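You operate a simulated robot arm through the tools that you are given. There is no shell and no other tool. Be economical: measure what you need, move in short steps, check, and stop when the job is done.

You are at the controls of a simulated two-armed robot. One attempt, no reset.

TASK
Finish the oil job: funnel back in its ring, tank cap tight, pump running at about 100 bar.
Fine: the upper switch starts it once the cap is shut tight; the red post knob sets the gauge.

The check looks at the end state, three seconds after you hand in, the way a careful person would. Anything else that was tipped, shoved, dropped, spilled or broken makes it a failure. Lids that push on must go on centred and level and be pressed home; caps that screw on are set level and turned clockwise until they are tight.

THE ROBOT
Two 7-joint arms with fingered hands on one trunk, on a base that drives. Base frame: it is fixed to the floor where the robot stands at the start and does not move with it; the origin is under the middle of the robot, x ahead of it, y to its left, z up. Units: mm, rad, N and s.
The left shoulder is at the start at [70, 132, 1007], the right one opposite. With the tool pointing down near the work surface each hand reaches from about 100 to 560 mm from the robot's upright axis, wherever it stands, measured 20 degrees to its own side. Places, roughly: cap hinge [400, 500, 600]; green knob [200, 300, 300]; latch [100, 400, 300]; lower switch [400, 300, 800]; pump [300, 500, 500]; red post knob [400, -100, 600]; ring on the grey post [500, -100, 900]; tank cap [400, 500, 600]; upper switch [400, 300, 900]. Payload 2.3 kg a hand.
The TCP of each hand is the grasp point between the finger pads, 25 mm short of the fingertips. In the tool frame z runs along the fingers and y along their closing line. Largest opening 88 mm; the body of the gripper starts 29 mm behind the TCP. The gripper is a hand of 3 fingers: y runs from the thumb to the fingers, the wrist lies at [-13, -97, -162] in the tool frame, and closing takes about 1.5 s.
Orientation is that of the tool frame in the base frame, as a unit quaternion [x, y, z, w]. With the fingers straight down and the wrist toward the robot, the tool's x, y and z point along [0, 1, 0], [1, 0, 0] and [0, 0, -1] of the base frame.

THE INTERFACE
- The arms move only by the tool servo_tool. It takes "left_rows", "right_rows" or both (then of equal length, played together; a hand with none holds still); each is a list of rows, each an object (a shift or turn left out is 0, a gripper value left out holds the last) with "offset": the shift along the tool's x, y, z in mm, a list of three; "dr": the turn, a rotation vector about the tool's x, y, z in rad, a list of three; "gripper": the opening in per cent of the stroke, from 0 (shut) to 100 (fully open). In form: [{"offset": [dx, dy, dz], "dr": [ax, ay, az], "gripper": gripper}, ...]. A call has 1 to 8 rows; each row shifts and turns the commanded pose from where the row before left it, along the tool's axes as they then stand. A row lasts 0.2 s, in which the tool goes at most 50 mm and 0.15 rad; a call with a longer step from one row to the next is refused whole, and so is a gripper value outside its range. A pose out of reach is approached as far as the arm can. The call stops where the force on the tool passes 40 N (or 10 N more than at its start, if that is more) or the arm is blocked; 0.2 s more then pass. The fingers move at their own pace (about 108 mm/s each) and stop on an object; they squeeze with about 33 N. The grip force told is the motor's: it shows also when the fingers shut on nothing. Time passes only in rows, and 0.2 s behind the last, so rows that do not move let the fingers close. It gives the time, the measured TCP pose, the force on the tool (base axes), the opening and the grip force at its end, in the units of the frame above (readings bear some noise), with the torque about the TCP (base axes, N m) and any sound that the robot's microphone picked up.
- Cameras (640 x 400 px; columns grow to the right, rows downward): "scene" is now at [118.1, 42.7, 1310.8]; the picture's right is [0.54, -0.84, 0.00], its down [-0.61, -0.39, -0.69] and it looks along [0.58, 0.37, -0.72] (base axes); focal length 214 px, centre (320, 200). "left" rides on the left gripper at [-58, -85, -99] in its tool frame; the picture's right is [-0.67, -0.35, 0.66], its down [0.69, -0.63, 0.37] and it looks along [0.29, 0.69, 0.66] (tool axes); focal length 261 px, centre (320, 200). "right" rides on the right gripper at [58, -85, -99] in its tool frame; the picture's right is [-0.67, 0.35, -0.66], its down [-0.69, -0.63, 0.37] and it looks along [-0.29, 0.69, 0.66] (tool axes); focal length 261 px, centre (320, 200). There is no depth. A picture from a camera that has moved, and an enlarged one, comes with that camera's place and axes in the base frame and with its lens.
- grab_frame(camera): a new picture of that camera. No time passes.
- lift_body(by): slides the trunk up (or, below 0, down) by that many mm; the arms and the scene camera ride with it, the base frame stays. It gives what a move gives, with no picture.
- roll_base(legs): drives the robot by 1 to 6 legs, each [ahead, left, turn to the left] in mm, mm and rad, along the robot's own axes; the way and the turn of a leg run together, so that a leg with both is an arc; at most 1500 mm and 3.142 rad a leg. The arms and the cameras ride along, it lands a little off, and it stops where it bumps. It gives what a move gives.
- set_grasp(shape, hand): the hand has 3 fingers and takes this shape, open, in about a second: jaw (thumb against the fingers, like two jaws); tri (thumb and two fingers); tip (a fingertip pinch); poke (one finger out to press); point (the index stretched); flat (the hand flat); cup (the hand cupped); fist (a fist). The gripper value then closes the fingers along that shape, each until it touches; the sizes above hold for jaw. It gives what a move gives, with no picture.
- head_to(pan, tilt): turns the head with the scene camera to pan (to the left, within 1.501 rad either way) and tilt (down, from -0.506 to 1.204), counted from straight ahead of the robot. It gives what a move gives.
- close_up(camera, box): a new picture of the part [left, top, right, bottom] of that camera's present view, enlarged. No time passes.
- finish_job(): hands the job in; it is judged then, once.

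Go step by step. Nothing tells you exact positions but the pictures and the camera data: compare them with the known pose of the tool, close in by small moves and look again before you grip or let go. The budget is 120 turns and 100 pictures, counting those below and the enlarged ones. Unless the task says otherwise, let go and move clear before handing in, and close with one line.

The tools are called by a JSON object that holds its "op" and its "data". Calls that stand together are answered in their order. servo_tool: Moves the arms, as the interface text tells. Its arguments: {"type":"object","properties":{"left_rows":{"type":"array","items":{"type":"object","properties":{"offset":{"type":"array","items":{"type":"number"}},"dr":{"type":"array","items":{"type":"number"}},"gripper":{"type":"number"}}}},"right_rows":{"type":"array","items":{"type":"object","properties":{"offset":{"type":"array","items":{"type":"number"}},"dr":{"type":"array","items":{"type":"number"}},"gripper":{"type":"number"}}}}},"required":[]} The other tools are called the same way: lift_body (by) slides the trunk up or down; set_grasp (shape, hand) gives the hand a shape; roll_base (legs) drives the base; head_to (pan, tilt) turns the head that bears the scene camera; grab_frame (camera) takes a picture; close_up (camera, box) takes an enlarged picture of a part of a camera's view; finish_job () hands the job in.

At the start:

```text
clock: 0.0
left_tool_pos: [300.4, 341.8, 1162.7]
left_tcp_rot: [0.707, 0.707, 0.001, 0.0]
left_ft_force: [0.1, -0.1, 0.4]
left_ft_torque: [0.02, 0.01, 0.0]
left_finger_gap: 87.6
left_gripper_force: 0.2
left_shape: jaw
right_tool_pos: [373.6, 34.9, 1163.0]
right_tcp_rot: [0.708, 0.707, 0.0, 0.001]
right_ft_force: [-0.6, -0.6, 0.5]
right_ft_torque: [0.01, 0.03, -0.01]
right_finger_gap: 87.8
right_gripper_force: 0.1
right_shape: jaw
trunk travel left (down, up): [-565.0, 275.0]
robot x, y, heading: [-1.4, 0.3, -0.002]
head pan, tilt: [0.567, 0.81]
```

scene: 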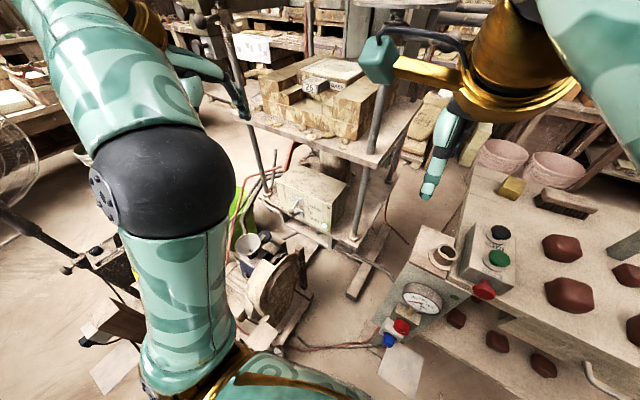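
right: 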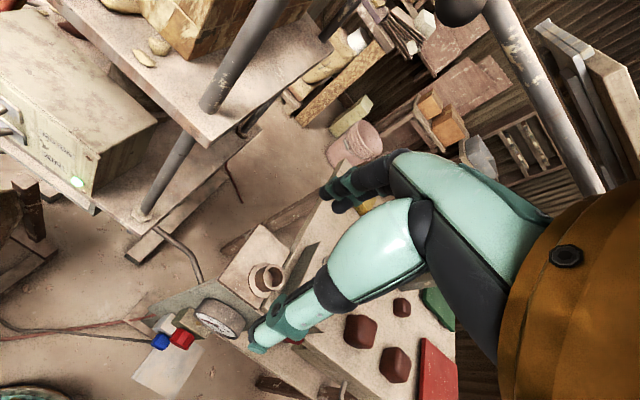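
left: 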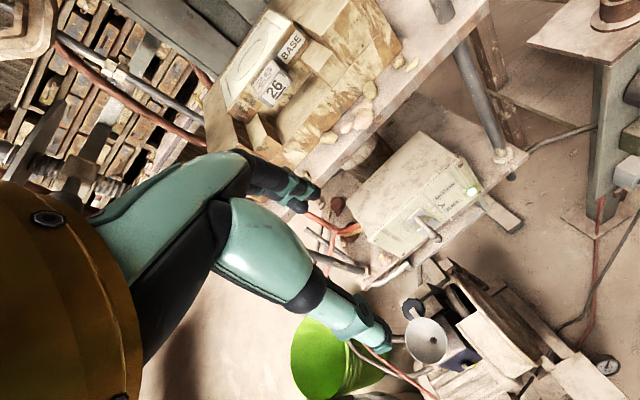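

I see the workshop: a funnel in a tank on the pump unit at left, a control box with switches and gauge at right. I look closer before moving.

{"op": "close_up", "data": {"camera": "left", "box": [340, 200, 640, 400]}}

{"op": "close_up", "data": {"camera": "scene", "box": [200, 180, 360, 380]}}

{"op": "close_up", "data": {"camera": "scene", "box": [360, 180, 640, 380]}}

```text
2.00 times, centred on (490, 300) of left
camera zoom: at [214.9, 284.4, 1260.9], right [-0.35, -0.67, -0.66], down [-0.63, 0.69, -0.37], along [0.69, 0.29, -0.66], focal length 521 px, centre (-20, 0)
```

zoom: 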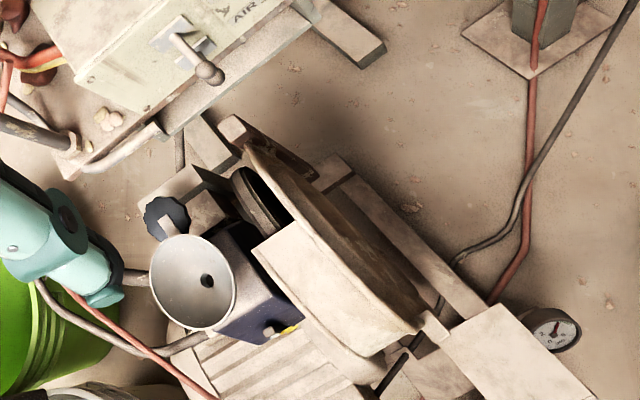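

```text
2.00 times, centred on (280, 280) of scene
camera zoom: at [118.1, 42.7, 1310.8], right [0.54, -0.84, 0.0], down [-0.61, -0.39, -0.69], along [0.58, 0.37, -0.72], focal length 429 px, centre (400, 40)
```

zoom: 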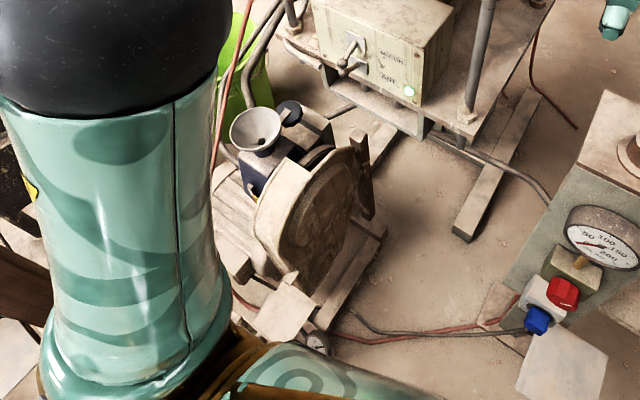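

```text
2.00 times, centred on (500, 280) of scene
camera zoom: at [118.1, 42.7, 1310.8], right [0.54, -0.84, 0.0], down [-0.61, -0.39, -0.69], along [0.58, 0.37, -0.72], focal length 429 px, centre (-40, 40)
```

zoom: 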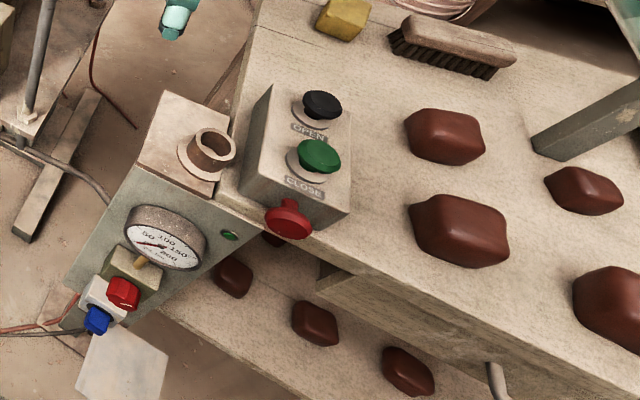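

The funnel sits in the blue tank near [327, 490, 645], the black cap open beyond it, and the ring on top of the grey post near [457, -60, 900]. I look around the base for room to drive.

{"op": "head_to", "data": {"pan": 0.1, "tilt": 1.1}}

{"op": "grab_frame", "data": {"camera": "scene"}}

{"op": "head_to", "data": {"pan": 1.2, "tilt": 1.1}}

{"op": "grab_frame", "data": {"camera": "scene"}}

```text
clock: 0.9
left_tool_pos: [300.9, 342.5, 1162.4]
left_tcp_rot: [0.707, 0.707, 0.0, 0.0]
left_ft_force: [-0.9, 0.2, 0.3]
left_ft_torque: [0.01, -0.01, 0.01]
left_finger_gap: 87.8
left_gripper_force: 0.1
left_shape: jaw
right_tool_pos: [373.0, 35.0, 1161.6]
right_tcp_rot: [0.707, 0.707, 0.0, 0.0]
right_ft_force: [0.4, 0.5, -0.4]
right_ft_torque: [0.01, -0.04, -0.02]
right_finger_gap: 87.5
right_gripper_force: 0.1
right_shape: jaw
trunk travel left (down, up): [-565.0, 275.0]
robot x, y, heading: [1.9, 0.6, -0.001]
head pan, tilt: [0.099, 1.1]
```

```text
93 pictures are left
camera scene: at [113.3, 6.0, 1289.9], right [0.1, -0.99, 0.0], down [-0.89, -0.09, -0.45], along [0.45, 0.05, -0.89], focal length 214 px, centre (320, 200)
```

scene: 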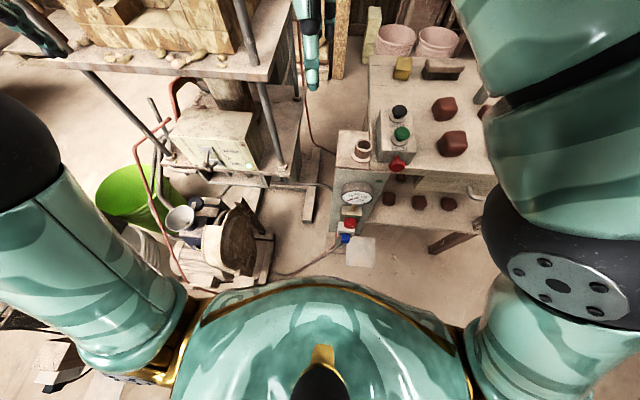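

```text
clock: 2.2
left_tool_pos: [299.3, 341.3, 1162.4]
left_tcp_rot: [0.707, 0.707, 0.0, 0.0]
left_ft_force: [0.3, 0.4, 0.0]
left_ft_torque: [0.02, 0.0, -0.01]
left_finger_gap: 87.5
left_gripper_force: 0.0
left_shape: jaw
right_tool_pos: [374.7, 34.9, 1161.4]
right_tcp_rot: [0.707, 0.707, 0.001, 0.0]
right_ft_force: [0.1, 0.2, 1.2]
right_ft_torque: [0.02, 0.03, -0.03]
right_finger_gap: 87.7
right_gripper_force: 0.1
right_shape: jaw
trunk travel left (down, up): [-565.0, 275.0]
robot x, y, heading: [-2.0, -1.9, 0.0]
head pan, tilt: [1.201, 1.1]
```

```text
92 pictures are left
camera scene: at [73.4, 58.4, 1289.9], right [0.93, -0.36, 0.0], down [-0.32, -0.83, -0.45], along [0.16, 0.42, -0.89], focal length 214 px, centre (320, 200)
```

scene: 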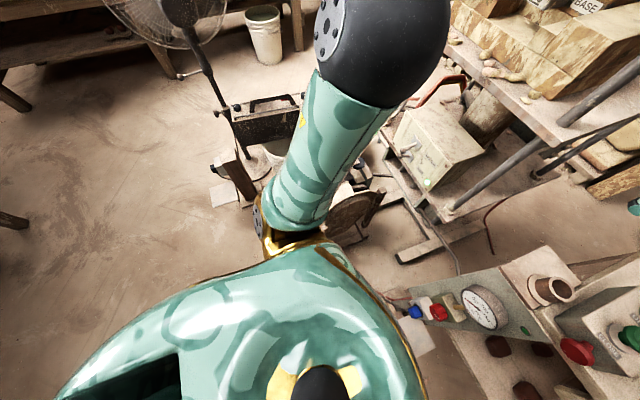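

The way ahead looks free. I tuck the right hand back and up, clear of the grey post, before driving and lowering the trunk.

{"op": "servo_tool", "data": {"right_rows": [{"offset": [-29, -24, -17]}, {"offset": [-29, -24, -17]}, {"offset": [-29, -24, -17]}, {"offset": [-29, -24, -17]}, {"offset": [-29, -24, -17]}, {"offset": [-29, -24, -17]}, {"offset": [-29, -24, -17]}, {"offset": [-29, -24, -17]}]}}

{"op": "roll_base", "data": {"legs": [[60, 60, 0.3]]}}

{"op": "lift_body", "data": {"by": -150}}

{"op": "head_to", "data": {"pan": 0.5, "tilt": 0.8}}

{"op": "grab_frame", "data": {"camera": "scene"}}

{"op": "grab_frame", "data": {"camera": "left"}}

```text
clock: 4.0
left_tool_pos: [301.0, 340.6, 1161.5]
left_tcp_rot: [0.707, 0.707, 0.0, 0.0]
left_ft_force: [-0.2, -0.6, 1.1]
left_ft_torque: [0.0, -0.01, -0.01]
left_finger_gap: 87.5
left_gripper_force: 0.1
left_shape: jaw
right_tool_pos: [265.5, -166.4, 1214.9]
right_tcp_rot: [0.707, 0.707, 0.001, -0.001]
right_ft_force: [-0.4, -1.0, 0.6]
right_ft_torque: [0.04, -0.01, -0.02]
right_finger_gap: 87.6
right_gripper_force: 0.0
right_shape: jaw
right hand out of reach, approached as far as the arm can: row 5, 6, 7, 8
trunk travel left (down, up): [-565.0, 275.0]
robot x, y, heading: [-1.6, -0.9, -0.002]
head pan, tilt: [1.201, 1.1]
```

```text
clock: 5.4
left_tool_pos: [232.3, 482.7, 1163.0]
left_tcp_rot: [0.589, 0.808, 0.0, -0.001]
left_ft_force: [-0.2, 0.3, -0.1]
left_ft_torque: [0.02, 0.0, 0.05]
left_finger_gap: 87.4
left_gripper_force: 0.2
left_shape: jaw
right_tool_pos: [353.1, -11.4, 1215.6]
right_tcp_rot: [0.59, 0.807, 0.001, -0.001]
right_ft_force: [0.2, -0.7, -0.6]
right_ft_torque: [0.01, -0.01, 0.02]
right_finger_gap: 87.6
right_gripper_force: 0.0
right_shape: jaw
trunk travel left (down, up): [-565.0, 275.0]
robot x, y, heading: [51.2, 67.4, 0.307]
head pan, tilt: [1.201, 1.1]
```

```text
clock: 7.2
left_tool_pos: [232.6, 485.1, 1012.4]
left_tcp_rot: [0.59, 0.807, 0.0, 0.0]
left_ft_force: [-0.6, 0.0, 0.1]
left_ft_torque: [0.0, 0.0, 0.02]
left_finger_gap: 87.6
left_gripper_force: 0.0
left_shape: jaw
right_tool_pos: [352.8, -10.3, 1066.3]
right_tcp_rot: [0.59, 0.807, 0.0, 0.001]
right_ft_force: [-0.2, 0.0, 0.6]
right_ft_torque: [0.01, -0.01, -0.01]
right_finger_gap: 87.7
right_gripper_force: 0.0
right_shape: jaw
trunk travel left (down, up): [-415.0, 425.0]
robot x, y, heading: [52.7, 63.6, 0.313]
head pan, tilt: [1.201, 1.1]
```

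```text
clock: 8.2
left_tool_pos: [232.5, 484.5, 1013.1]
left_tcp_rot: [0.589, 0.808, 0.0, 0.0]
left_ft_force: [-1.0, 0.5, -0.4]
left_ft_torque: [0.04, 0.01, 0.0]
left_finger_gap: 87.7
left_gripper_force: 0.1
left_shape: jaw
right_tool_pos: [353.2, -9.5, 1065.1]
right_tcp_rot: [0.59, 0.807, 0.0, -0.001]
right_ft_force: [-0.9, 0.1, 0.6]
right_ft_torque: [0.0, -0.01, -0.03]
right_finger_gap: 87.8
right_gripper_force: 0.1
right_shape: jaw
trunk travel left (down, up): [-415.0, 425.0]
robot x, y, heading: [48.6, 63.9, 0.309]
head pan, tilt: [0.499, 0.799]
```

```text
91 pictures are left
camera scene: at [153.6, 140.3, 1161.6], right [0.72, -0.69, 0.0], down [-0.5, -0.52, -0.7], along [0.48, 0.5, -0.72], focal length 214 px, centre (320, 200)
```

scene: 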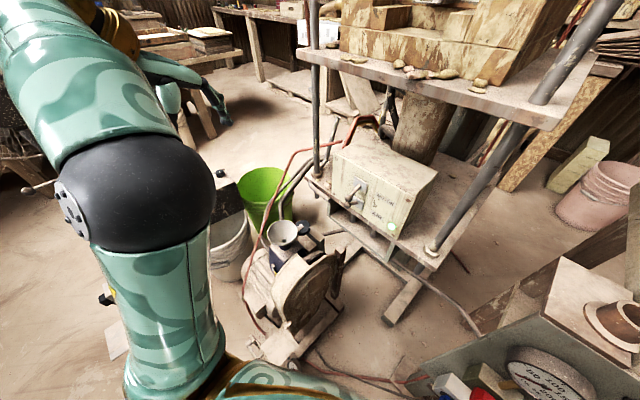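

```text
90 pictures are left
camera left: at [168.3, 403.5, 1110.9], right [-0.13, -0.74, -0.66], down [-0.81, 0.46, -0.37], along [0.58, 0.48, -0.66], focal length 261 px, centre (320, 200)
```

left: 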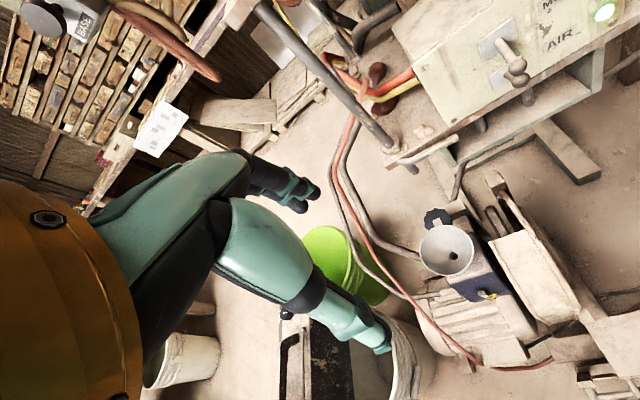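

{"op": "close_up", "data": {"camera": "left", "box": [390, 160, 550, 320]}}

{"op": "close_up", "data": {"camera": "scene", "box": [230, 200, 350, 290]}}

{"op": "close_up", "data": {"camera": "scene", "box": [320, 130, 450, 230]}}

```text
2.50 times, centred on (470, 240) of left
camera zoom: at [168.3, 403.5, 1110.9], right [-0.13, -0.74, -0.66], down [-0.81, 0.46, -0.37], along [0.58, 0.48, -0.66], focal length 652 px, centre (-55, 100)
```

zoom: 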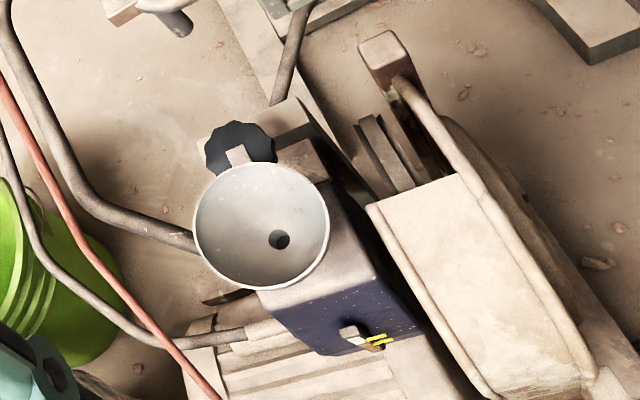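

```text
4.44 times, centred on (290, 245) of scene
camera zoom: at [153.6, 140.3, 1161.6], right [0.72, -0.69, 0.0], down [-0.5, -0.52, -0.7], along [0.48, 0.5, -0.72], focal length 953 px, centre (453, 0)
```

zoom: 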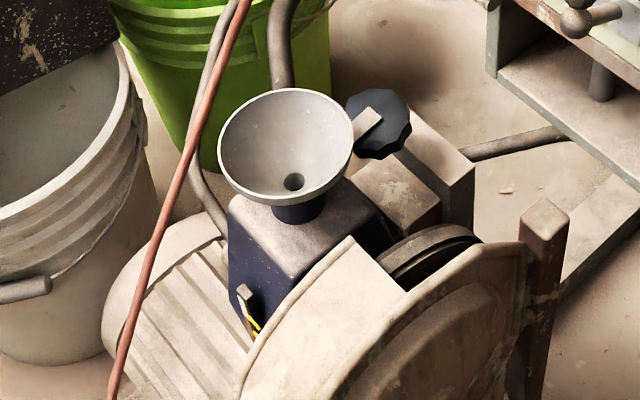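

```text
4.00 times, centred on (385, 180) of scene
camera zoom: at [153.6, 140.3, 1161.6], right [0.72, -0.69, 0.0], down [-0.5, -0.52, -0.7], along [0.48, 0.5, -0.72], focal length 858 px, centre (60, 280)
```

zoom: 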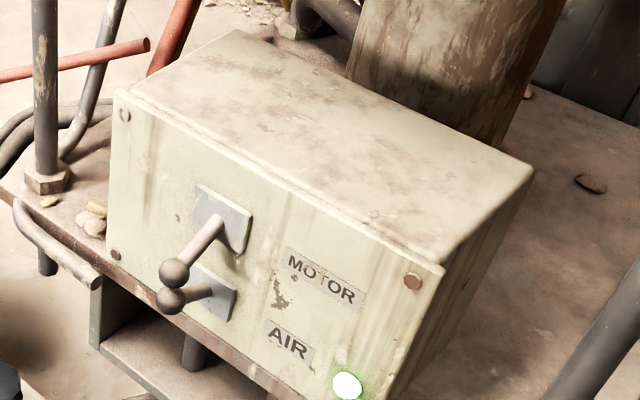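

The funnel rim is about [341, 503, 607], about 98 mm wide; the black cap knob is open at about [420, 503, 563]. I lower the left hand for a closer look.

{"op": "servo_tool", "data": {"left_rows": [{"offset": [0, 0, 40]}, {"offset": [0, 0, 40]}, {"offset": [0, 0, 40]}, {"offset": [0, 0, 40]}, {"offset": [0, 0, 40]}]}}

{"op": "close_up", "data": {"camera": "left", "box": [340, 100, 640, 400]}}

```text
clock: 9.4
left_tool_pos: [232.2, 484.8, 813.9]
left_tcp_rot: [0.59, 0.807, 0.0, 0.0]
left_ft_force: [-0.4, 0.2, -0.1]
left_ft_torque: [0.03, -0.02, 0.01]
left_finger_gap: 87.4
left_gripper_force: 0.2
left_shape: jaw
right_tool_pos: [354.2, -9.6, 1065.5]
right_tcp_rot: [0.59, 0.808, 0.0, 0.0]
right_ft_force: [-0.6, -0.5, -0.4]
right_ft_torque: [0.0, 0.0, 0.01]
right_finger_gap: 88.0
right_gripper_force: 0.1
right_shape: jaw
trunk travel left (down, up): [-415.0, 425.0]
robot x, y, heading: [47.3, 65.0, 0.309]
head pan, tilt: [0.499, 0.799]
```

```text
1.33 times, centred on (490, 250) of left
camera zoom: at [167.7, 404.0, 912.0], right [-0.13, -0.74, -0.66], down [-0.81, 0.46, -0.37], along [0.57, 0.48, -0.66], focal length 348 px, centre (93, 133)
```

zoom: 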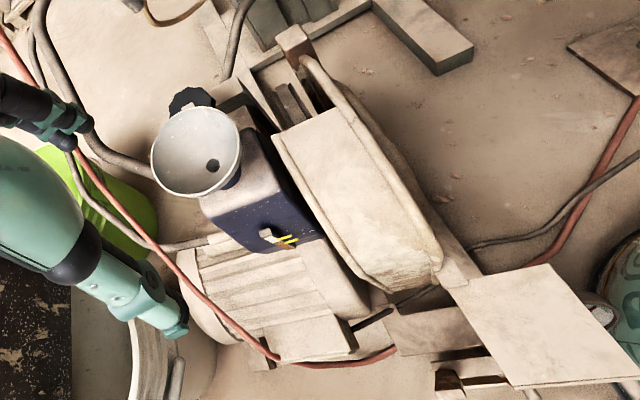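

The funnel wall slopes about 45°. I'll pinch the near wall with the hand tilted along it; first I tilt in place.

{"op": "servo_tool", "data": {"left_rows": [{"dr": [-0.127, 0, 0], "gripper": 50}, {"dr": [-0.127, 0, 0]}, {"dr": [-0.127, 0, 0]}, {"dr": [-0.127, 0, 0]}, {"dr": [-0.127, 0, 0]}, {"dr": [-0.127, 0, 0]}]}}

{"op": "grab_frame", "data": {"camera": "left"}}

{"op": "grab_frame", "data": {"camera": "scene"}}

```text
clock: 10.8
left_tool_pos: [232.2, 489.8, 812.8]
left_tcp_rot: [0.548, 0.749, 0.301, 0.22]
left_ft_force: [0.2, 0.2, -0.6]
left_ft_torque: [-0.01, 0.0, 0.05]
left_finger_gap: 44.5
left_gripper_force: 0.2
left_shape: jaw
left hand out of reach, approached as far as the arm can: row 6
right_tool_pos: [353.4, -9.6, 1065.0]
right_tcp_rot: [0.59, 0.807, 0.0, 0.0]
right_ft_force: [0.7, -0.2, -0.6]
right_ft_torque: [0.01, 0.05, 0.01]
right_finger_gap: 87.6
right_gripper_force: 0.0
right_shape: jaw
trunk travel left (down, up): [-415.0, 425.0]
robot x, y, heading: [47.2, 67.6, 0.312]
head pan, tilt: [0.499, 0.799]
```

```text
85 pictures are left
camera left: at [124.5, 395.6, 824.8], right [0.4, -0.58, -0.71], down [-0.4, 0.59, -0.7], along [0.83, 0.56, 0.0], focal length 261 px, centre (320, 200)
```

left: 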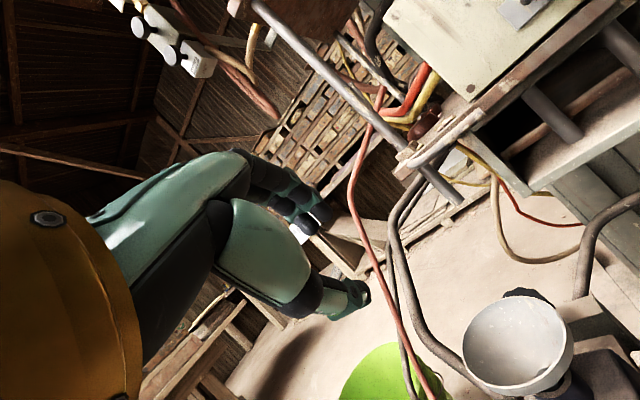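

```text
84 pictures are left
camera scene: at [153.4, 141.0, 1161.6], right [0.72, -0.69, 0.0], down [-0.5, -0.52, -0.7], along [0.48, 0.5, -0.72], focal length 214 px, centre (320, 200)
```

scene: 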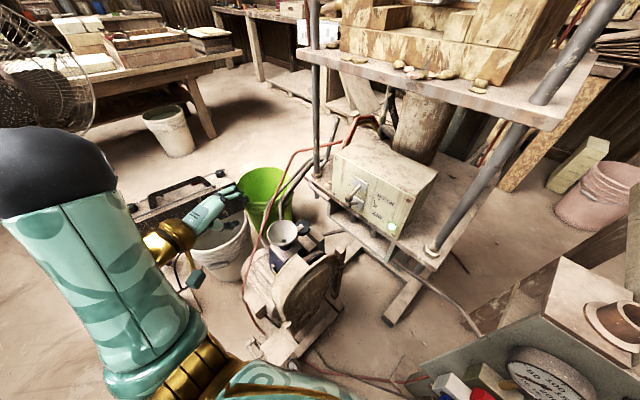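

The tilt is right and the hose is far away. I move to a pre-grasp point 70 mm behind the funnel's near rim.

{"op": "servo_tool", "data": {"left_rows": [{"offset": [-5, -25.5, 32.5]}, {"offset": [-5, -25.5, 32.5]}, {"offset": [-5, -25.5, 32.5]}, {"offset": [-5, -25.5, 32.5]}]}}

{"op": "grab_frame", "data": {"camera": "left"}}

{"op": "close_up", "data": {"camera": "scene", "box": [180, 180, 360, 300]}}

```text
clock: 11.8
left_tool_pos: [253.7, 477.0, 648.1]
left_tcp_rot: [0.547, 0.75, 0.3, 0.219]
left_ft_force: [0.1, -0.8, 0.1]
left_ft_torque: [0.04, -0.01, 0.0]
left_finger_gap: 44.4
left_gripper_force: 0.0
left_shape: jaw
right_tool_pos: [353.6, -8.9, 1066.0]
right_tcp_rot: [0.59, 0.807, 0.001, 0.0]
right_ft_force: [-0.6, 0.5, 0.3]
right_ft_torque: [0.02, -0.01, 0.0]
right_finger_gap: 87.7
right_gripper_force: 0.1
right_shape: jaw
trunk travel left (down, up): [-415.0, 425.0]
robot x, y, heading: [47.5, 65.9, 0.309]
head pan, tilt: [0.499, 0.799]
```

```text
83 pictures are left
camera left: at [146.5, 382.0, 660.1], right [0.4, -0.58, -0.72], down [-0.4, 0.59, -0.7], along [0.83, 0.56, 0.0], focal length 261 px, centre (320, 200)
```

left: 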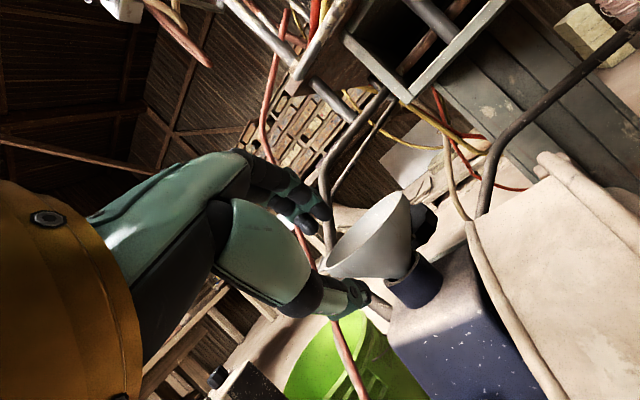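

```text
3.33 times, centred on (270, 240) of scene
camera zoom: at [153.6, 141.0, 1161.6], right [0.72, -0.69, 0.0], down [-0.5, -0.52, -0.7], along [0.48, 0.5, -0.72], focal length 715 px, centre (487, 67)
```

zoom: 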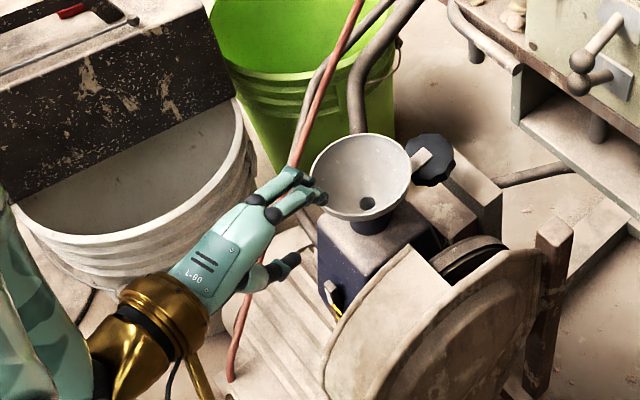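

The hand lines up with the funnel wall. I advance 45 mm and check.

{"op": "servo_tool", "data": {"left_rows": [{"offset": [0, 1, 15]}, {"offset": [0, 1, 15]}, {"offset": [0, 0, 15]}]}}

{"op": "close_up", "data": {"camera": "left", "box": [220, 140, 480, 340]}}

{"op": "close_up", "data": {"camera": "scene", "box": [240, 200, 330, 260]}}

```text
clock: 12.7
left_tool_pos: [284.9, 485.9, 616.6]
left_tcp_rot: [0.548, 0.749, 0.3, 0.219]
left_ft_force: [-0.2, 0.2, -0.8]
left_ft_torque: [-0.01, -0.02, -0.02]
left_finger_gap: 44.4
left_gripper_force: 0.1
left_shape: jaw
right_tool_pos: [353.5, -9.9, 1065.2]
right_tcp_rot: [0.59, 0.808, 0.0, 0.0]
right_ft_force: [-0.6, 0.5, -0.7]
right_ft_torque: [0.02, -0.01, -0.03]
right_finger_gap: 87.7
right_gripper_force: 0.0
right_shape: jaw
trunk travel left (down, up): [-415.0, 425.0]
robot x, y, heading: [49.5, 68.4, 0.313]
head pan, tilt: [0.499, 0.799]
```

```text
2.00 times, centred on (350, 240) of left
camera zoom: at [177.9, 391.3, 628.8], right [0.39, -0.58, -0.71], down [-0.4, 0.59, -0.7], along [0.83, 0.56, 0.0], focal length 521 px, centre (260, 120)
```

zoom: 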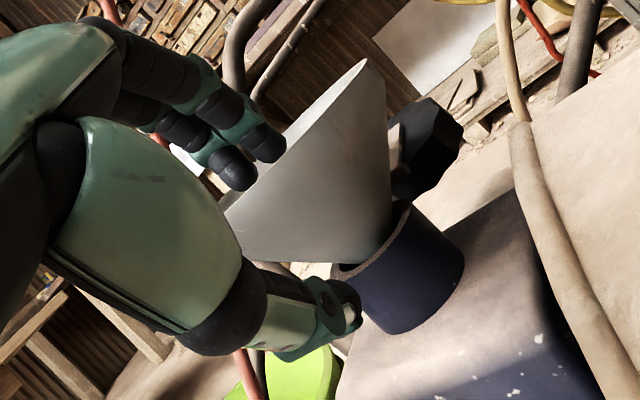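

```text
6.67 times, centred on (285, 230) of scene
camera zoom: at [153.9, 140.5, 1161.6], right [0.72, -0.69, 0.0], down [-0.5, -0.52, -0.7], along [0.48, 0.5, -0.72], focal length 1430 px, centre (553, 0)
```

zoom: 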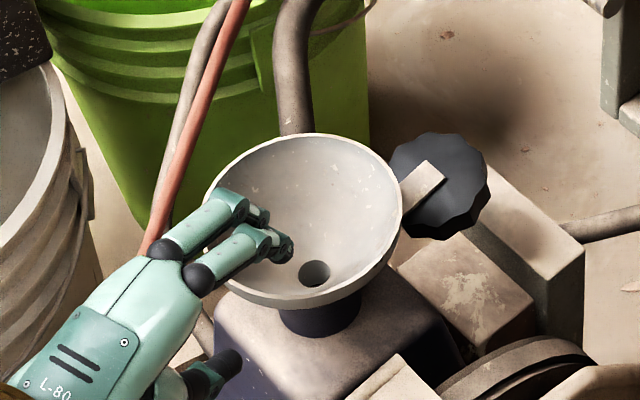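

The wall sits between fingers and thumb. I advance 12 mm more and close.

{"op": "servo_tool", "data": {"left_rows": [{"offset": [0, 1, 12]}, {"gripper": 0}, {}, {}, {}, {}, {}]}}

{"op": "close_up", "data": {"camera": "left", "box": [220, 140, 480, 340]}}

{"op": "close_up", "data": {"camera": "scene", "box": [240, 200, 330, 260]}}

```text
clock: 14.2
left_tool_pos: [293.8, 487.8, 609.8]
left_tcp_rot: [0.547, 0.75, 0.301, 0.219]
left_ft_force: [0.2, 0.4, -0.2]
left_ft_torque: [0.02, -0.03, 0.0]
left_finger_gap: 0.0
left_gripper_force: 32.8
left_shape: jaw
right_tool_pos: [352.8, -8.3, 1065.0]
right_tcp_rot: [0.59, 0.808, 0.0, 0.001]
right_ft_force: [0.2, -0.7, -0.9]
right_ft_torque: [-0.01, -0.02, -0.03]
right_finger_gap: 87.8
right_gripper_force: 0.0
right_shape: jaw
trunk travel left (down, up): [-415.0, 425.0]
robot x, y, heading: [48.3, 67.1, 0.31]
head pan, tilt: [0.499, 0.799]
```

```text
2.00 times, centred on (350, 240) of left
camera zoom: at [186.5, 393.7, 621.7], right [0.39, -0.58, -0.71], down [-0.4, 0.59, -0.7], along [0.83, 0.56, 0.0], focal length 521 px, centre (260, 120)
```

zoom: 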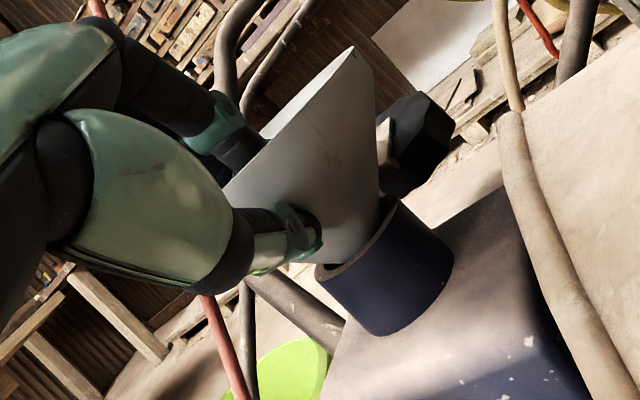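

```text
6.67 times, centred on (285, 230) of scene
camera zoom: at [153.9, 140.3, 1161.6], right [0.72, -0.69, 0.0], down [-0.5, -0.52, -0.7], along [0.48, 0.5, -0.72], focal length 1430 px, centre (553, 0)
```

zoom: 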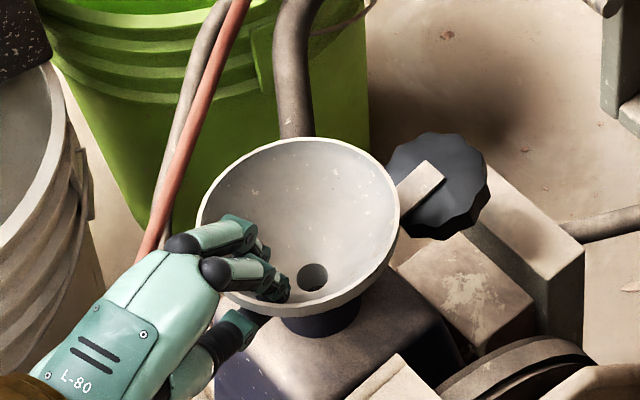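

It looks gripped. I lift 60 mm straight up and check.

{"op": "servo_tool", "data": {"left_rows": [{"offset": [0, 10.3, -10.9]}, {"offset": [0, 10.3, -10.9]}, {"offset": [0, 10.3, -10.9]}, {"offset": [0, 10.3, -10.9]}]}}

{"op": "grab_frame", "data": {"camera": "left"}}

{"op": "close_up", "data": {"camera": "scene", "box": [210, 160, 360, 260]}}

```text
clock: 15.2
left_tool_pos: [292.7, 489.2, 669.6]
left_tcp_rot: [0.548, 0.749, 0.3, 0.22]
left_ft_force: [-0.4, 0.0, -1.2]
left_ft_torque: [-0.02, 0.03, -0.02]
left_finger_gap: 0.1
left_gripper_force: 33.8
left_shape: jaw
right_tool_pos: [352.4, -10.7, 1065.2]
right_tcp_rot: [0.59, 0.807, 0.0, -0.001]
right_ft_force: [0.1, 0.1, 0.8]
right_ft_torque: [0.0, 0.0, 0.01]
right_finger_gap: 87.8
right_gripper_force: 0.0
right_shape: jaw
trunk travel left (down, up): [-415.0, 425.0]
robot x, y, heading: [49.1, 66.0, 0.307]
head pan, tilt: [0.499, 0.799]
```

```text
77 pictures are left
camera left: at [185.9, 393.9, 681.7], right [0.39, -0.58, -0.71], down [-0.4, 0.59, -0.7], along [0.83, 0.56, 0.0], focal length 261 px, centre (320, 200)
```

left: 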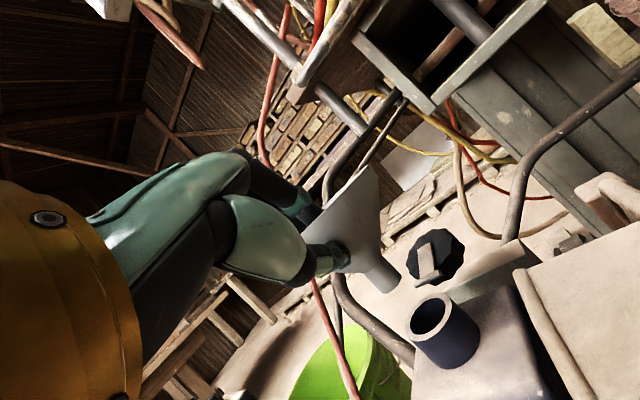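

```text
4.00 times, centred on (285, 210) of scene
camera zoom: at [153.8, 140.0, 1161.6], right [0.72, -0.69, 0.0], down [-0.5, -0.52, -0.7], along [0.48, 0.5, -0.72], focal length 858 px, centre (460, 160)
```

zoom: 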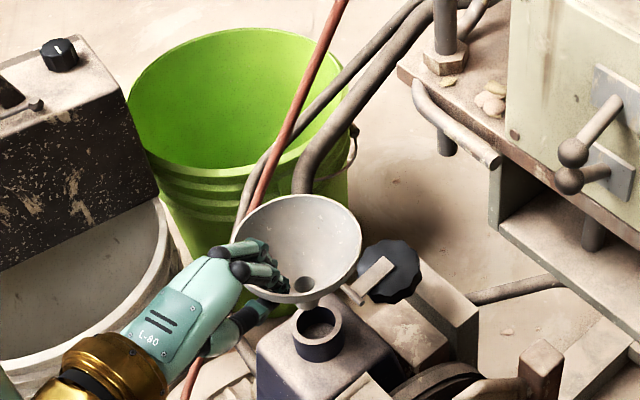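

The funnel is lifted cleanly. I raise the trunk, then draw the hand in and back the base away before turning toward the grey post.

{"op": "lift_body", "data": {"by": 150}}

{"op": "roll_base", "data": {"legs": [[-140, 0, 0]]}}

{"op": "servo_tool", "data": {"left_rows": [{"offset": [-30, 0, 0]}, {"offset": [-30, 0, 0]}, {"offset": [-30, 0, 0]}, {"offset": [-30, 0, 0]}, {"offset": [-25, 0, 0]}]}}

{"op": "roll_base", "data": {"legs": [[0, 0, -0.62]]}}

{"op": "head_to", "data": {"pan": 0.2, "tilt": 0.7}}

{"op": "grab_frame", "data": {"camera": "scene"}}

```text
clock: 17.0
left_tool_pos: [293.1, 489.1, 819.1]
left_tcp_rot: [0.547, 0.75, 0.301, 0.219]
left_ft_force: [-0.5, 0.2, -0.6]
left_ft_torque: [-0.01, 0.02, 0.02]
left_finger_gap: 0.0
left_gripper_force: 33.1
left_shape: jaw
right_tool_pos: [354.3, -8.9, 1215.8]
right_tcp_rot: [0.59, 0.808, 0.0, 0.001]
right_ft_force: [0.1, 0.0, 0.1]
right_ft_torque: [0.0, 0.03, 0.03]
right_finger_gap: 87.7
right_gripper_force: 0.0
right_shape: jaw
trunk travel left (down, up): [-565.0, 275.0]
robot x, y, heading: [47.4, 66.5, 0.309]
head pan, tilt: [0.499, 0.799]
```

```text
clock: 18.3
left_tool_pos: [159.0, 447.2, 818.2]
left_tcp_rot: [0.548, 0.75, 0.3, 0.218]
left_ft_force: [0.4, -0.1, -0.6]
left_ft_torque: [-0.01, -0.02, 0.03]
left_finger_gap: 0.0
left_gripper_force: 33.0
left_shape: jaw
right_tool_pos: [221.6, -51.8, 1215.5]
right_tcp_rot: [0.589, 0.808, 0.0, 0.0]
right_ft_force: [-0.8, 0.5, 0.7]
right_ft_torque: [-0.01, -0.03, 0.03]
right_finger_gap: 87.6
right_gripper_force: 0.1
right_shape: jaw
trunk travel left (down, up): [-565.0, 275.0]
robot x, y, heading: [-85.0, 24.0, 0.311]
head pan, tilt: [0.499, 0.799]
```

```text
clock: 19.5
left_tool_pos: [207.5, 310.6, 812.3]
left_tcp_rot: [0.547, 0.75, 0.3, 0.219]
left_ft_force: [-0.6, -0.2, -0.4]
left_ft_torque: [-0.01, 0.01, 0.01]
left_finger_gap: 0.2
left_gripper_force: 32.6
left_shape: jaw
left hand out of reach, approached as far as the arm can: row 4, 5
right_tool_pos: [220.1, -53.2, 1215.4]
right_tcp_rot: [0.589, 0.808, 0.001, -0.001]
right_ft_force: [0.3, 0.1, 0.2]
right_ft_torque: [0.0, -0.02, -0.04]
right_finger_gap: 87.8
right_gripper_force: 0.0
right_shape: jaw
trunk travel left (down, up): [-565.0, 275.0]
robot x, y, heading: [-83.2, 25.3, 0.309]
head pan, tilt: [0.499, 0.799]
```

```text
clock: 21.6
left_tool_pos: [319.5, 90.5, 814.4]
left_tcp_rot: [0.749, 0.549, 0.22, 0.3]
left_ft_force: [-0.9, -0.3, -0.1]
left_ft_torque: [0.0, 0.0, -0.05]
left_finger_gap: 0.1
left_gripper_force: 33.3
left_shape: jaw
right_tool_pos: [121.4, -214.0, 1214.8]
right_tcp_rot: [0.806, 0.592, 0.0, 0.0]
right_ft_force: [-0.4, -0.4, -0.7]
right_ft_torque: [0.02, 0.02, -0.04]
right_finger_gap: 87.9
right_gripper_force: 0.2
right_shape: jaw
trunk travel left (down, up): [-565.0, 275.0]
robot x, y, heading: [-85.7, 24.2, -0.305]
head pan, tilt: [0.499, 0.799]
```

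```text
clock: 22.4
left_tool_pos: [318.2, 90.2, 814.4]
left_tcp_rot: [0.749, 0.549, 0.22, 0.301]
left_ft_force: [0.2, -0.3, -1.0]
left_ft_torque: [0.04, 0.01, 0.01]
left_finger_gap: 0.0
left_gripper_force: 33.1
left_shape: jaw
right_tool_pos: [121.4, -212.5, 1215.0]
right_tcp_rot: [0.806, 0.592, -0.001, 0.0]
right_ft_force: [0.4, 0.4, -0.6]
right_ft_torque: [-0.02, 0.02, -0.04]
right_finger_gap: 87.6
right_gripper_force: 0.0
right_shape: jaw
trunk travel left (down, up): [-565.0, 275.0]
robot x, y, heading: [-82.6, 26.8, -0.303]
head pan, tilt: [0.201, 0.7]
```

```text
75 pictures are left
camera scene: at [49.3, 0.2, 1319.8], right [-0.1, -0.99, 0.0], down [-0.64, 0.07, -0.76], along [0.76, -0.08, -0.64], focal length 214 px, centre (320, 200)
```

scene: 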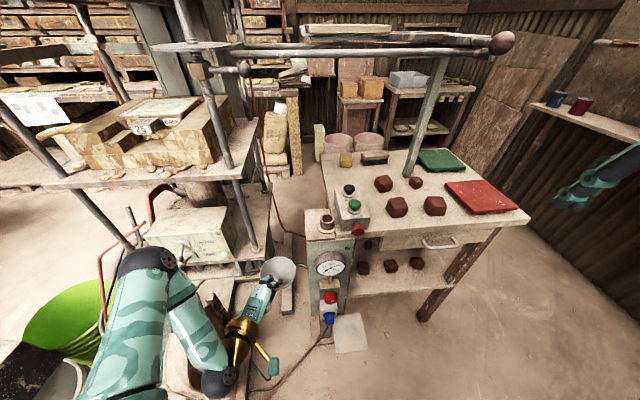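

The grey post with its ring is in view, ring near [460, -60, 900]. I raise the trunk, then close in with the base part-way.

{"op": "lift_body", "data": {"by": 190}}

{"op": "roll_base", "data": {"legs": [[70, -70, 0]]}}

{"op": "head_to", "data": {"pan": 0.25, "tilt": 0.9}}

{"op": "grab_frame", "data": {"camera": "scene"}}

{"op": "grab_frame", "data": {"camera": "left"}}

```text
clock: 24.5
left_tool_pos: [319.3, 90.3, 1005.3]
left_tcp_rot: [0.749, 0.548, 0.22, 0.301]
left_ft_force: [0.8, -0.1, -0.6]
left_ft_torque: [-0.02, 0.02, 0.02]
left_finger_gap: 0.0
left_gripper_force: 33.0
left_shape: jaw
right_tool_pos: [121.1, -213.1, 1405.1]
right_tcp_rot: [0.805, 0.593, 0.0, 0.0]
right_ft_force: [-0.9, 0.4, 0.1]
right_ft_torque: [0.03, -0.01, 0.0]
right_finger_gap: 87.8
right_gripper_force: 0.0
right_shape: jaw
trunk travel left (down, up): [-755.0, 85.0]
robot x, y, heading: [-84.6, 22.8, -0.303]
head pan, tilt: [0.201, 0.7]
```

```text
clock: 25.6
left_tool_pos: [362.9, 8.6, 1004.6]
left_tcp_rot: [0.748, 0.549, 0.219, 0.302]
left_ft_force: [-1.2, 0.8, -0.3]
left_ft_torque: [0.01, 0.0, 0.01]
left_finger_gap: 0.0
left_gripper_force: 32.8
left_shape: jaw
right_tool_pos: [164.0, -295.0, 1406.8]
right_tcp_rot: [0.806, 0.592, -0.001, 0.002]
right_ft_force: [-0.1, 0.7, -0.6]
right_ft_torque: [-0.01, -0.01, -0.04]
right_finger_gap: 87.6
right_gripper_force: 0.1
right_shape: jaw
trunk travel left (down, up): [-755.0, 85.0]
robot x, y, heading: [-36.2, -64.5, -0.307]
head pan, tilt: [0.201, 0.7]
```

```text
clock: 26.4
left_tool_pos: [364.2, 3.3, 1003.6]
left_tcp_rot: [0.749, 0.549, 0.22, 0.3]
left_ft_force: [0.6, 0.6, -1.5]
left_ft_torque: [0.03, 0.03, -0.01]
left_finger_gap: 0.2
left_gripper_force: 33.6
left_shape: jaw
right_tool_pos: [166.5, -299.9, 1404.7]
right_tcp_rot: [0.806, 0.592, 0.0, -0.001]
right_ft_force: [0.3, 1.1, 0.6]
right_ft_torque: [0.0, 0.01, -0.02]
right_finger_gap: 87.5
right_gripper_force: 0.0
right_shape: jaw
trunk travel left (down, up): [-755.0, 85.0]
robot x, y, heading: [-37.4, -62.0, -0.3]
head pan, tilt: [0.25, 0.901]
```

```text
74 pictures are left
camera scene: at [86.1, -82.2, 1493.7], right [-0.06, -1.0, 0.0], down [-0.78, 0.04, -0.62], along [0.62, -0.03, -0.78], focal length 214 px, centre (320, 200)
```

scene: 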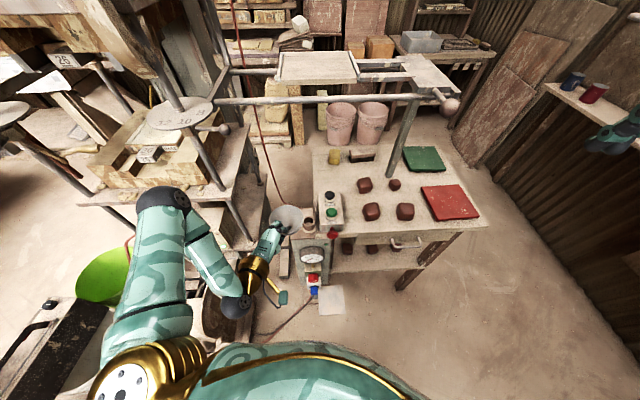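

```text
73 pictures are left
camera left: at [222.5, -11.8, 1016.4], right [-0.01, -0.7, -0.72], down [0.01, 0.71, -0.7], along [1.0, -0.02, 0.0], focal length 261 px, centre (320, 200)
```

left: 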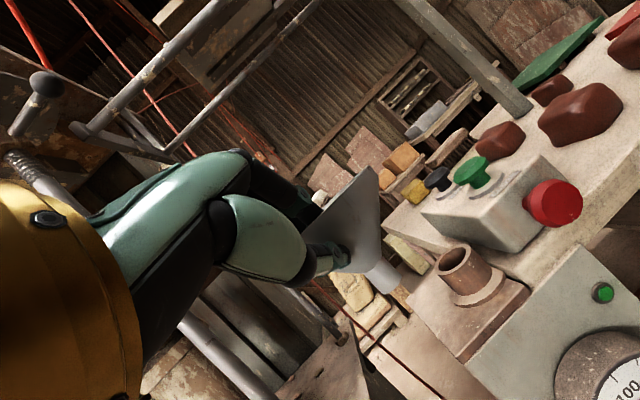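

{"op": "close_up", "data": {"camera": "scene", "box": [240, 180, 360, 260]}}

{"op": "close_up", "data": {"camera": "left", "box": [320, 150, 560, 350]}}

```text
5.00 times, centred on (300, 220) of scene
camera zoom: at [86.1, -82.2, 1493.7], right [-0.06, -1.0, 0.0], down [-0.78, 0.04, -0.62], along [0.62, -0.03, -0.78], focal length 1072 px, centre (420, 100)
```

zoom: 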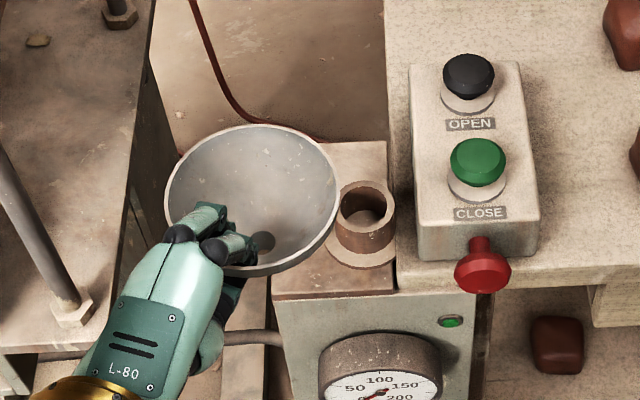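

```text
2.00 times, centred on (440, 250) of left
camera zoom: at [222.5, -11.8, 1016.4], right [-0.01, -0.7, -0.72], down [0.01, 0.71, -0.7], along [1.0, -0.02, 0.0], focal length 521 px, centre (80, 100)
```

zoom: 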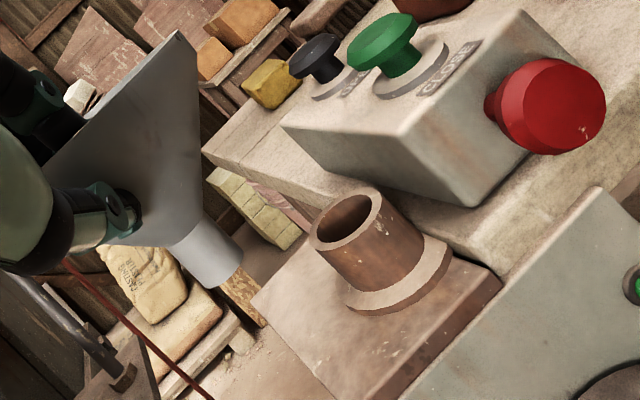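

The ring top measures about [491, -66, 873], but the button box stands close beside it. I move part-way at this height and measure the clearance again.

{"op": "servo_tool", "data": {"left_rows": [{"offset": [0, 10, 9.6]}, {"offset": [0, 15, 14.4]}, {"offset": [0, 15, 14.4]}]}}

{"op": "close_up", "data": {"camera": "left", "box": [320, 120, 600, 400]}}

{"op": "close_up", "data": {"camera": "scene", "box": [260, 170, 350, 230]}}

```text
clock: 27.2
left_tool_pos: [418.3, -13.9, 1004.5]
left_tcp_rot: [0.748, 0.549, 0.22, 0.3]
left_ft_force: [0.7, -0.7, -0.3]
left_ft_torque: [0.01, 0.07, 0.0]
left_finger_gap: 0.0
left_gripper_force: 32.6
left_shape: jaw
right_tool_pos: [167.2, -300.0, 1405.6]
right_tcp_rot: [0.806, 0.592, 0.0, -0.001]
right_ft_force: [0.4, -0.1, 0.3]
right_ft_torque: [0.01, 0.0, 0.01]
right_finger_gap: 87.5
right_gripper_force: 0.1
right_shape: jaw
trunk travel left (down, up): [-755.0, 85.0]
robot x, y, heading: [-36.0, -59.9, -0.302]
head pan, tilt: [0.25, 0.901]
```

```text
1.43 times, centred on (460, 260) of left
camera zoom: at [276.6, -29.2, 1016.4], right [-0.01, -0.7, -0.71], down [0.01, 0.71, -0.7], along [1.0, -0.02, 0.0], focal length 372 px, centre (120, 114)
```

zoom: 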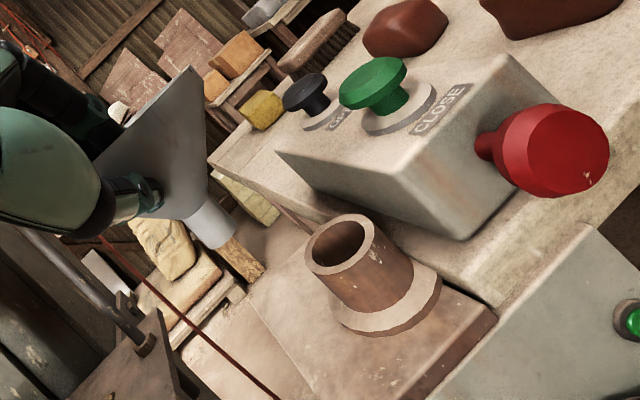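

```text
6.67 times, centred on (305, 200) of scene
camera zoom: at [86.3, -82.3, 1493.6], right [-0.06, -1.0, 0.0], down [-0.78, 0.04, -0.62], along [0.62, -0.03, -0.78], focal length 1430 px, centre (420, 200)
```

zoom: 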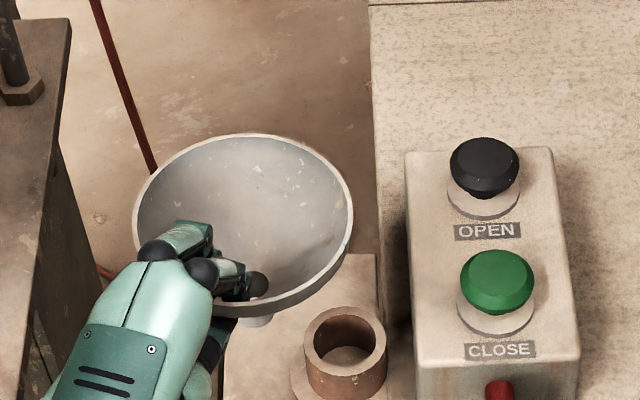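

Clearance to the box is tight but the cone should just seat. I shift the spout over the ring at this height.

{"op": "servo_tool", "data": {"left_rows": [{"offset": [-16, 14.3, 13.6]}, {"offset": [-16, 14.3, 13.6]}]}}

{"op": "close_up", "data": {"camera": "left", "box": [280, 120, 560, 400]}}

{"op": "close_up", "data": {"camera": "scene", "box": [260, 170, 350, 230]}}

```text
clock: 27.8
left_tool_pos: [445.3, -57.3, 1004.3]
left_tcp_rot: [0.749, 0.549, 0.22, 0.299]
left_ft_force: [-0.8, -0.6, 0.0]
left_ft_torque: [-0.01, 0.06, -0.04]
left_finger_gap: 0.2
left_gripper_force: 32.8
left_shape: jaw
right_tool_pos: [165.7, -300.9, 1403.2]
right_tcp_rot: [0.806, 0.592, 0.001, -0.001]
right_ft_force: [0.0, 0.8, 0.4]
right_ft_torque: [0.0, -0.01, 0.01]
right_finger_gap: 87.5
right_gripper_force: 0.1
right_shape: jaw
trunk travel left (down, up): [-755.0, 85.0]
robot x, y, heading: [-41.3, -62.2, -0.308]
head pan, tilt: [0.25, 0.901]
```

```text
1.43 times, centred on (420, 260) of left
camera zoom: at [303.5, -73.1, 1016.9], right [-0.01, -0.7, -0.72], down [0.01, 0.72, -0.7], along [1.0, -0.02, 0.0], focal length 372 px, centre (177, 114)
```

zoom: 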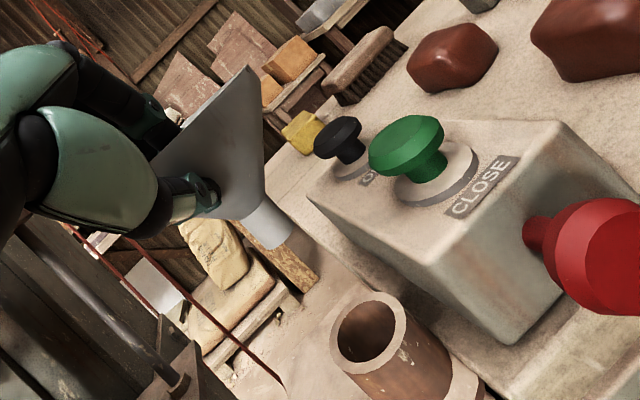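

```text
6.67 times, centred on (305, 200) of scene
camera zoom: at [86.4, -83.6, 1493.6], right [-0.06, -1.0, 0.0], down [-0.78, 0.04, -0.62], along [0.62, -0.03, -0.78], focal length 1430 px, centre (420, 200)
```

zoom: 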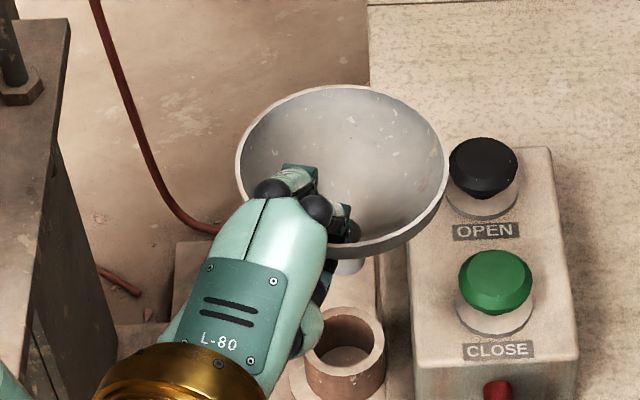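

Spout is within a few mm of the ring axis. I nudge 3 mm left and lower 50 mm.

{"op": "servo_tool", "data": {"left_rows": [{"offset": [3, -0.6, -0.6]}, {"offset": [0, -11.5, 12.1]}, {"offset": [0, -11.5, 12.1]}, {"offset": [0, -11.5, 12.1]}]}}

{"op": "close_up", "data": {"camera": "left", "box": [280, 120, 560, 400]}}

{"op": "close_up", "data": {"camera": "scene", "box": [260, 170, 350, 230]}}

```text
clock: 28.8
left_tool_pos: [445.2, -51.0, 955.8]
left_tcp_rot: [0.749, 0.548, 0.22, 0.3]
left_ft_force: [0.6, -0.2, -1.1]
left_ft_torque: [0.01, 0.02, 0.05]
left_finger_gap: 0.0
left_gripper_force: 32.8
left_shape: jaw
right_tool_pos: [166.0, -299.9, 1405.2]
right_tcp_rot: [0.806, 0.592, 0.001, 0.0]
right_ft_force: [0.2, 0.4, 0.2]
right_ft_torque: [-0.02, 0.02, 0.0]
right_finger_gap: 87.8
right_gripper_force: 0.1
right_shape: jaw
trunk travel left (down, up): [-755.0, 85.0]
robot x, y, heading: [-37.9, -58.3, -0.305]
head pan, tilt: [0.25, 0.901]
```

```text
1.43 times, centred on (420, 260) of left
camera zoom: at [303.2, -67.3, 967.5], right [-0.01, -0.7, -0.71], down [0.01, 0.71, -0.7], along [1.0, -0.02, 0.0], focal length 372 px, centre (177, 114)
```

zoom: 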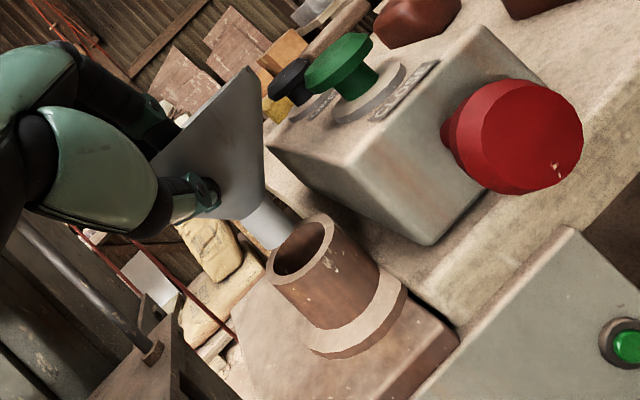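

```text
6.67 times, centred on (305, 200) of scene
camera zoom: at [86.1, -81.7, 1493.7], right [-0.06, -1.0, 0.0], down [-0.78, 0.04, -0.62], along [0.62, -0.03, -0.78], focal length 1430 px, centre (420, 200)
```

zoom: 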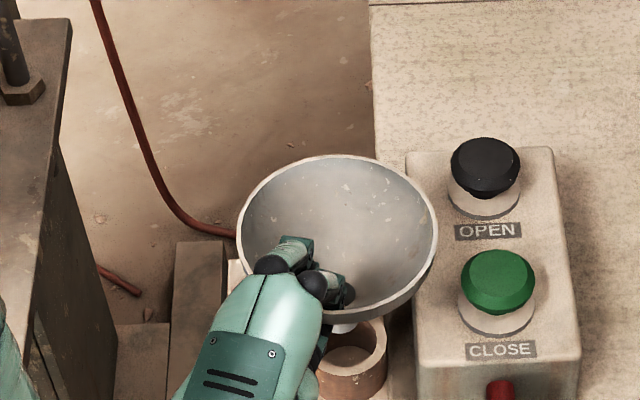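

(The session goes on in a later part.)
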